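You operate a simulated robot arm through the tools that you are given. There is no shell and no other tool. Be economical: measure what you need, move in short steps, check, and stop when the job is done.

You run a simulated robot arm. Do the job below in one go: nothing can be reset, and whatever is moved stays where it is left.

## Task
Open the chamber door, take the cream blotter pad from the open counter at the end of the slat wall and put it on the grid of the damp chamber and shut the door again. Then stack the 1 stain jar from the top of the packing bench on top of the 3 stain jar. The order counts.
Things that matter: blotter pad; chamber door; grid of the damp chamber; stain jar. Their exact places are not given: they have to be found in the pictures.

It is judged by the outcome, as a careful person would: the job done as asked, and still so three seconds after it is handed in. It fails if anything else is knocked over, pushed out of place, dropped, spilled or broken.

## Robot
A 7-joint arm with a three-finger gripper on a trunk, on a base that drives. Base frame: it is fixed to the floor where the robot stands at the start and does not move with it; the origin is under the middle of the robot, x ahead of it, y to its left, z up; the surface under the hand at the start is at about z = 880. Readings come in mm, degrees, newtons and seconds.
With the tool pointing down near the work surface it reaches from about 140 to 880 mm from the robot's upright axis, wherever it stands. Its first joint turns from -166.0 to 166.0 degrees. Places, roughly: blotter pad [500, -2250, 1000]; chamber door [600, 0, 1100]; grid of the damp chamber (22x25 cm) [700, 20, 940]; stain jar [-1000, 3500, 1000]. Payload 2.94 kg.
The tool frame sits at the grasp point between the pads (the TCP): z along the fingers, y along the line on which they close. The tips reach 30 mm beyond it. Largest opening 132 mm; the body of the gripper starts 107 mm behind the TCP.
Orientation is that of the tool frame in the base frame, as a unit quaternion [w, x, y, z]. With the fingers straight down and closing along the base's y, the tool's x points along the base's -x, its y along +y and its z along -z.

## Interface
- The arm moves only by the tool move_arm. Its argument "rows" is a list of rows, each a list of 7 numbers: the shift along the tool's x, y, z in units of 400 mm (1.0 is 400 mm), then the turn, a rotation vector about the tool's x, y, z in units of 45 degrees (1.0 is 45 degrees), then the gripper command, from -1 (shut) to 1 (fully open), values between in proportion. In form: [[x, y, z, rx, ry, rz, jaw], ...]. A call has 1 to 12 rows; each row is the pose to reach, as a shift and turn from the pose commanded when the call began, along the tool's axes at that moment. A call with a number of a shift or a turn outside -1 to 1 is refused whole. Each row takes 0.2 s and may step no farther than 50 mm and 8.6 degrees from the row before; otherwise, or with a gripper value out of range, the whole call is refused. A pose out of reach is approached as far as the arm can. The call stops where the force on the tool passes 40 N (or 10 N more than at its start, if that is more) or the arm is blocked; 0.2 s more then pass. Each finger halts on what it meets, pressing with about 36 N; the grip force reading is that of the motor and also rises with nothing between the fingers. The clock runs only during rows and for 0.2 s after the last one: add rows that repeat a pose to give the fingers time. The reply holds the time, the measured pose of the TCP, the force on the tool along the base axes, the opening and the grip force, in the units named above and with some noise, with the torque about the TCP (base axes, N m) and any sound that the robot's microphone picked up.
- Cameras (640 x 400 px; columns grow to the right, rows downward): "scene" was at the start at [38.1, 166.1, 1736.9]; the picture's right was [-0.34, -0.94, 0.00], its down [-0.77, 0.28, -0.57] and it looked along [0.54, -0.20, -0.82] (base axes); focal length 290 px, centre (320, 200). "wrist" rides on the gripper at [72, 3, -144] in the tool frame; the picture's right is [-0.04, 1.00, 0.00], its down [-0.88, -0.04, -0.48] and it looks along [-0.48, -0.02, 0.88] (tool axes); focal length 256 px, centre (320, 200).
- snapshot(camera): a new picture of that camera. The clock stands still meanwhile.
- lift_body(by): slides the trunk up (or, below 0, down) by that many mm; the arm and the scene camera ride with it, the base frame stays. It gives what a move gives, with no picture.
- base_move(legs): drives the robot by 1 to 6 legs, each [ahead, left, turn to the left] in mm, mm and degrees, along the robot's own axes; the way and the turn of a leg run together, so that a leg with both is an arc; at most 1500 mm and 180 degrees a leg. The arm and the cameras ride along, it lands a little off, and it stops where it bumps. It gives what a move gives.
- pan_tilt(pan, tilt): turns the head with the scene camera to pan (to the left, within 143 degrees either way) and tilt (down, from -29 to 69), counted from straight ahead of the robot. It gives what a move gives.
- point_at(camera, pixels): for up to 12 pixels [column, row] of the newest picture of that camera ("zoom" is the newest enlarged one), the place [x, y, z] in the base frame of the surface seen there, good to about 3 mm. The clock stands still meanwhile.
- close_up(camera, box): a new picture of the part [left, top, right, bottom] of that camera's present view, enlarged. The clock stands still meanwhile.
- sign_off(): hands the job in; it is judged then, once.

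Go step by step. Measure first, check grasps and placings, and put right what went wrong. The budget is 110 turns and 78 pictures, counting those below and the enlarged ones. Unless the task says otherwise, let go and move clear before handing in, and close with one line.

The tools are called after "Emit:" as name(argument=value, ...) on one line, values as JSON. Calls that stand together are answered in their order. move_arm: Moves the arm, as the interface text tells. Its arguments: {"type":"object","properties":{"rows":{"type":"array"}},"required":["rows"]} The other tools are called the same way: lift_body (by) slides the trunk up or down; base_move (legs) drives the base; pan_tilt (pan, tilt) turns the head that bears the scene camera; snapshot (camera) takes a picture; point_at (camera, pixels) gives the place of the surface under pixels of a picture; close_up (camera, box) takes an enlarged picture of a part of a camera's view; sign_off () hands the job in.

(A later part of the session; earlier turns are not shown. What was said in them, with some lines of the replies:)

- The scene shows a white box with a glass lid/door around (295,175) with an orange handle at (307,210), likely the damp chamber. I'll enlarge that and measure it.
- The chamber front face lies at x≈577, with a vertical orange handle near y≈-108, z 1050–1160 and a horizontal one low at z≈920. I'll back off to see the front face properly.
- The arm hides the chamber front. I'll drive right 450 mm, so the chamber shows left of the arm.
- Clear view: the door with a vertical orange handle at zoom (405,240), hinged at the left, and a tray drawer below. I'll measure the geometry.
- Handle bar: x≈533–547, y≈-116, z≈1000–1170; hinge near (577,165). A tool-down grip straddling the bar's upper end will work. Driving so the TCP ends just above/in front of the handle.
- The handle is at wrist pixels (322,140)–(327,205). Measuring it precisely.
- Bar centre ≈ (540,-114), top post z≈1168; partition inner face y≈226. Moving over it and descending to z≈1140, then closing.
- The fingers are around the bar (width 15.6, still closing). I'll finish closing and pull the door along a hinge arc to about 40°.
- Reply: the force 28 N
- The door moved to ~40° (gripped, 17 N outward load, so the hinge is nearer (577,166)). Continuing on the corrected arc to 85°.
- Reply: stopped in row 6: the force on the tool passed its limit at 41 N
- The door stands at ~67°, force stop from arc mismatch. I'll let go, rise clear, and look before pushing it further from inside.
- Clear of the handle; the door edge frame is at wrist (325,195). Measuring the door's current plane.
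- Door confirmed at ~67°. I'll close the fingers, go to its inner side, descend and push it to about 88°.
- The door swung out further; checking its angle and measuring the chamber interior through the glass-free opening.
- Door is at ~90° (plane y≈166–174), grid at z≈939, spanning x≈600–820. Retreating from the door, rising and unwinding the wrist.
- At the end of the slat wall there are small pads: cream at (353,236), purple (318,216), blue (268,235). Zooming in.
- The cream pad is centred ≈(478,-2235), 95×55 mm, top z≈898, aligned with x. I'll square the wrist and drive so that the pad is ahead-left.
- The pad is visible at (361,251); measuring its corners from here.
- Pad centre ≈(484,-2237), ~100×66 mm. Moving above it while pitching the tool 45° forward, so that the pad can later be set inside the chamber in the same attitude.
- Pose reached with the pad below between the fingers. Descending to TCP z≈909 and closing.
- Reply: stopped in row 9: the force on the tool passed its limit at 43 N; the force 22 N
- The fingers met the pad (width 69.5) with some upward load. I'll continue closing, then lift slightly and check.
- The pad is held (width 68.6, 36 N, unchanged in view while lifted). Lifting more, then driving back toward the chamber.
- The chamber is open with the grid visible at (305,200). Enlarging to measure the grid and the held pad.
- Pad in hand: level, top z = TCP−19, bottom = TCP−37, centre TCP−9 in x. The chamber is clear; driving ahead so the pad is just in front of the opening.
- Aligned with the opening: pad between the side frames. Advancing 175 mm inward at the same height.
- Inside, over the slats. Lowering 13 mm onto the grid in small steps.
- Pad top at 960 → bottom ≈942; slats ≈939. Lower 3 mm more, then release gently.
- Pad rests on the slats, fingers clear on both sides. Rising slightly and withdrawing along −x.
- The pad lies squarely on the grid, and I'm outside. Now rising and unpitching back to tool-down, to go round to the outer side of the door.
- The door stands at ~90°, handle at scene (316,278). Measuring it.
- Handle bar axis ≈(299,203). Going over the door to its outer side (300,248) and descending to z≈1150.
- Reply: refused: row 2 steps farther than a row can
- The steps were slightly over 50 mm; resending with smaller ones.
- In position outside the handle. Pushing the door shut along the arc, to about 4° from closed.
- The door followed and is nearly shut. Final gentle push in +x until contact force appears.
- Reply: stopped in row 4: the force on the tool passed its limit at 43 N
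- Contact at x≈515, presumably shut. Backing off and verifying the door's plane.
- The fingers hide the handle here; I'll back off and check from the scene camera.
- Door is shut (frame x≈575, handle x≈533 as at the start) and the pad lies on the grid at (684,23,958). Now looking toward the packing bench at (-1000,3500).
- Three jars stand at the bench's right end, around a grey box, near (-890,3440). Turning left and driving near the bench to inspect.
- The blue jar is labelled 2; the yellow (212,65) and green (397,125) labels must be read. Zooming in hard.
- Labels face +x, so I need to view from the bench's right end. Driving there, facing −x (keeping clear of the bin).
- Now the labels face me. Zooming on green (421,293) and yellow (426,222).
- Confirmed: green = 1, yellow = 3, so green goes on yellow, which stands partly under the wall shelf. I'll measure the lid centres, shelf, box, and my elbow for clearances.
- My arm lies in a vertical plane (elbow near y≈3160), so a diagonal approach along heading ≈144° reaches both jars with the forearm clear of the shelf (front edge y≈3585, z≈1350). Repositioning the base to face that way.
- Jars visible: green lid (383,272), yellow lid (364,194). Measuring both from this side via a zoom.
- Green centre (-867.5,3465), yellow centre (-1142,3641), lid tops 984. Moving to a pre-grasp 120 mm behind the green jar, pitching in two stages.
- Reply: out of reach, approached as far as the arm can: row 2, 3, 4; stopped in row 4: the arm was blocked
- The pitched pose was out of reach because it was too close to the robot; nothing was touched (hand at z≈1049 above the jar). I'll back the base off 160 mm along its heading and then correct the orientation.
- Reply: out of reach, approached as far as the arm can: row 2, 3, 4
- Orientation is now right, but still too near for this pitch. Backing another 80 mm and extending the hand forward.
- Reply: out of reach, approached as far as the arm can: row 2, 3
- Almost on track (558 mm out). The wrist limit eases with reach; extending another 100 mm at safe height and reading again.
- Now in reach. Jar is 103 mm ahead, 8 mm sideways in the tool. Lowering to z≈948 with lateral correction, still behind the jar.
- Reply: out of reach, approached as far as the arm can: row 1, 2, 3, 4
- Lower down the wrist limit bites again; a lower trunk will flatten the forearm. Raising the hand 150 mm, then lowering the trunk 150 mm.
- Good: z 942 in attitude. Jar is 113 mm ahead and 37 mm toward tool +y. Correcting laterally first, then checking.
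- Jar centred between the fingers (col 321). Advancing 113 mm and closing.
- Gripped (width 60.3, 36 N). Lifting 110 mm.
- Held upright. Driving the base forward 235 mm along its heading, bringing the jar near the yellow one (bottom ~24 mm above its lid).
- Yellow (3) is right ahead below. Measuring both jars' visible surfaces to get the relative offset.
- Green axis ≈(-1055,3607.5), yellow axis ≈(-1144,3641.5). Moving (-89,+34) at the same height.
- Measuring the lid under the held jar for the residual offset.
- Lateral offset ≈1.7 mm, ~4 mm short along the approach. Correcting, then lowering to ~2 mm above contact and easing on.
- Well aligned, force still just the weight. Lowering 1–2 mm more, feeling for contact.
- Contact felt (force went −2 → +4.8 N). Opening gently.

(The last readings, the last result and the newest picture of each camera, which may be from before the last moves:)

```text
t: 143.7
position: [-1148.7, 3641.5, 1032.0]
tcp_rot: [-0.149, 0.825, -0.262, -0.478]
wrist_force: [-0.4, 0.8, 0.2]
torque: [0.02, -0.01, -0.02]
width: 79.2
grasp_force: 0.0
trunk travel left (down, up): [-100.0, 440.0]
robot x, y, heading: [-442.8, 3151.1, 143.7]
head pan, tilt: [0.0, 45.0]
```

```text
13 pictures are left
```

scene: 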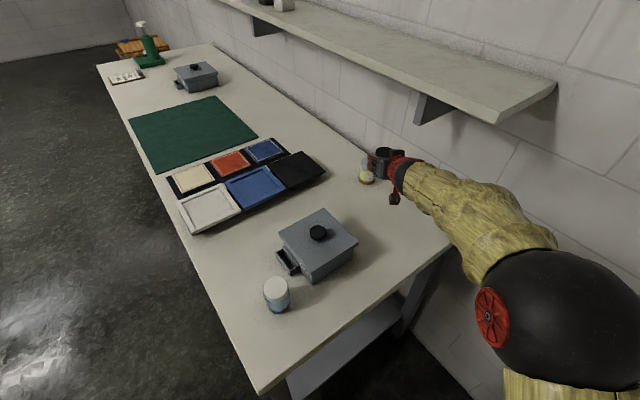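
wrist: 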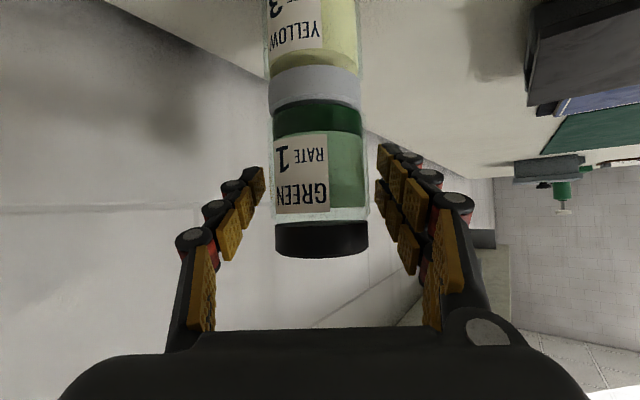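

The stack stands by itself, fingers clear. Withdrawing straight back horizontally.

Emit:
move_arm(rows=[[0.03, 0, -0.052, 0, 0, 0, 0.2], [0.07, 0, -0.121, 0, 0, 0, 0.2], [0.115, 0, -0.199, 0, 0, 0, 0.2], [0.1625, 0, -0.2815, 0, 0, 0, 0.2]])

Emit:
base_move(legs=[[-200, 0, 0]])

Emit:
snapshot(camera="scene")

Emit:
snapshot(camera="wrist")

```text
t: 144.7
position: [-1040.2, 3569.2, 1031.9]
tcp_rot: [-0.148, 0.825, -0.262, -0.477]
wrist_force: [0.1, 0.8, -0.3]
torque: [-0.02, -0.02, -0.01]
width: 79.5
grasp_force: 0.1
trunk travel left (down, up): [-100.0, 440.0]
robot x, y, heading: [-440.4, 3153.4, 143.6]
head pan, tilt: [0.0, 45.0]
```

```text
t: 146.3
position: [-876.2, 3448.1, 1032.1]
tcp_rot: [-0.15, 0.825, -0.264, -0.477]
wrist_force: [-0.7, 0.1, -0.2]
torque: [-0.01, 0.01, 0.01]
width: 79.2
grasp_force: 0.1
trunk travel left (down, up): [-100.0, 440.0]
robot x, y, heading: [-278.5, 3030.9, 143.7]
head pan, tilt: [0.0, 45.0]
```

```text
12 pictures are left
```

scene: 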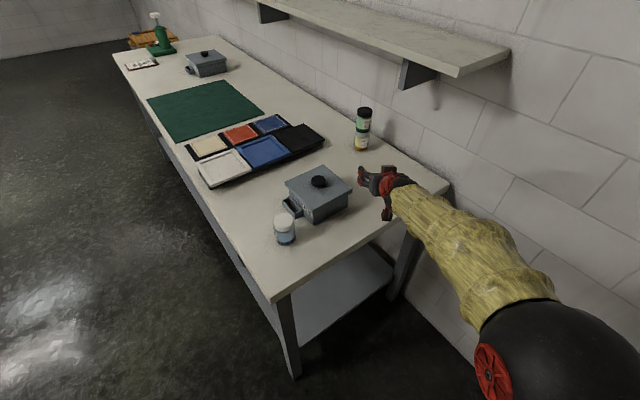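

```text
11 pictures are left
```

wrist: 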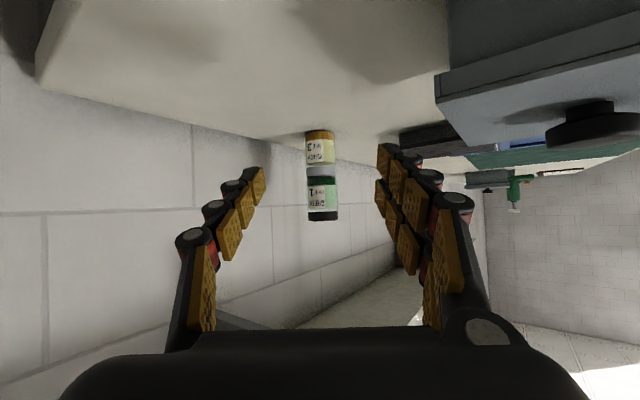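

The green jar (1) stands stably on the yellow jar (3), seen at scene (362,130). The hand is well clear, the chamber door was verified shut and the pad is on the grid, so I'm handing in.

Emit:
sign_off()

```text
The job is handed in.
```

The cream blotter pad is on the damp chamber's grid with the door shut again, and the 1 (green) stain jar is stacked on the 3 (yellow) stain jar; I saw nothing else knocked or moved.
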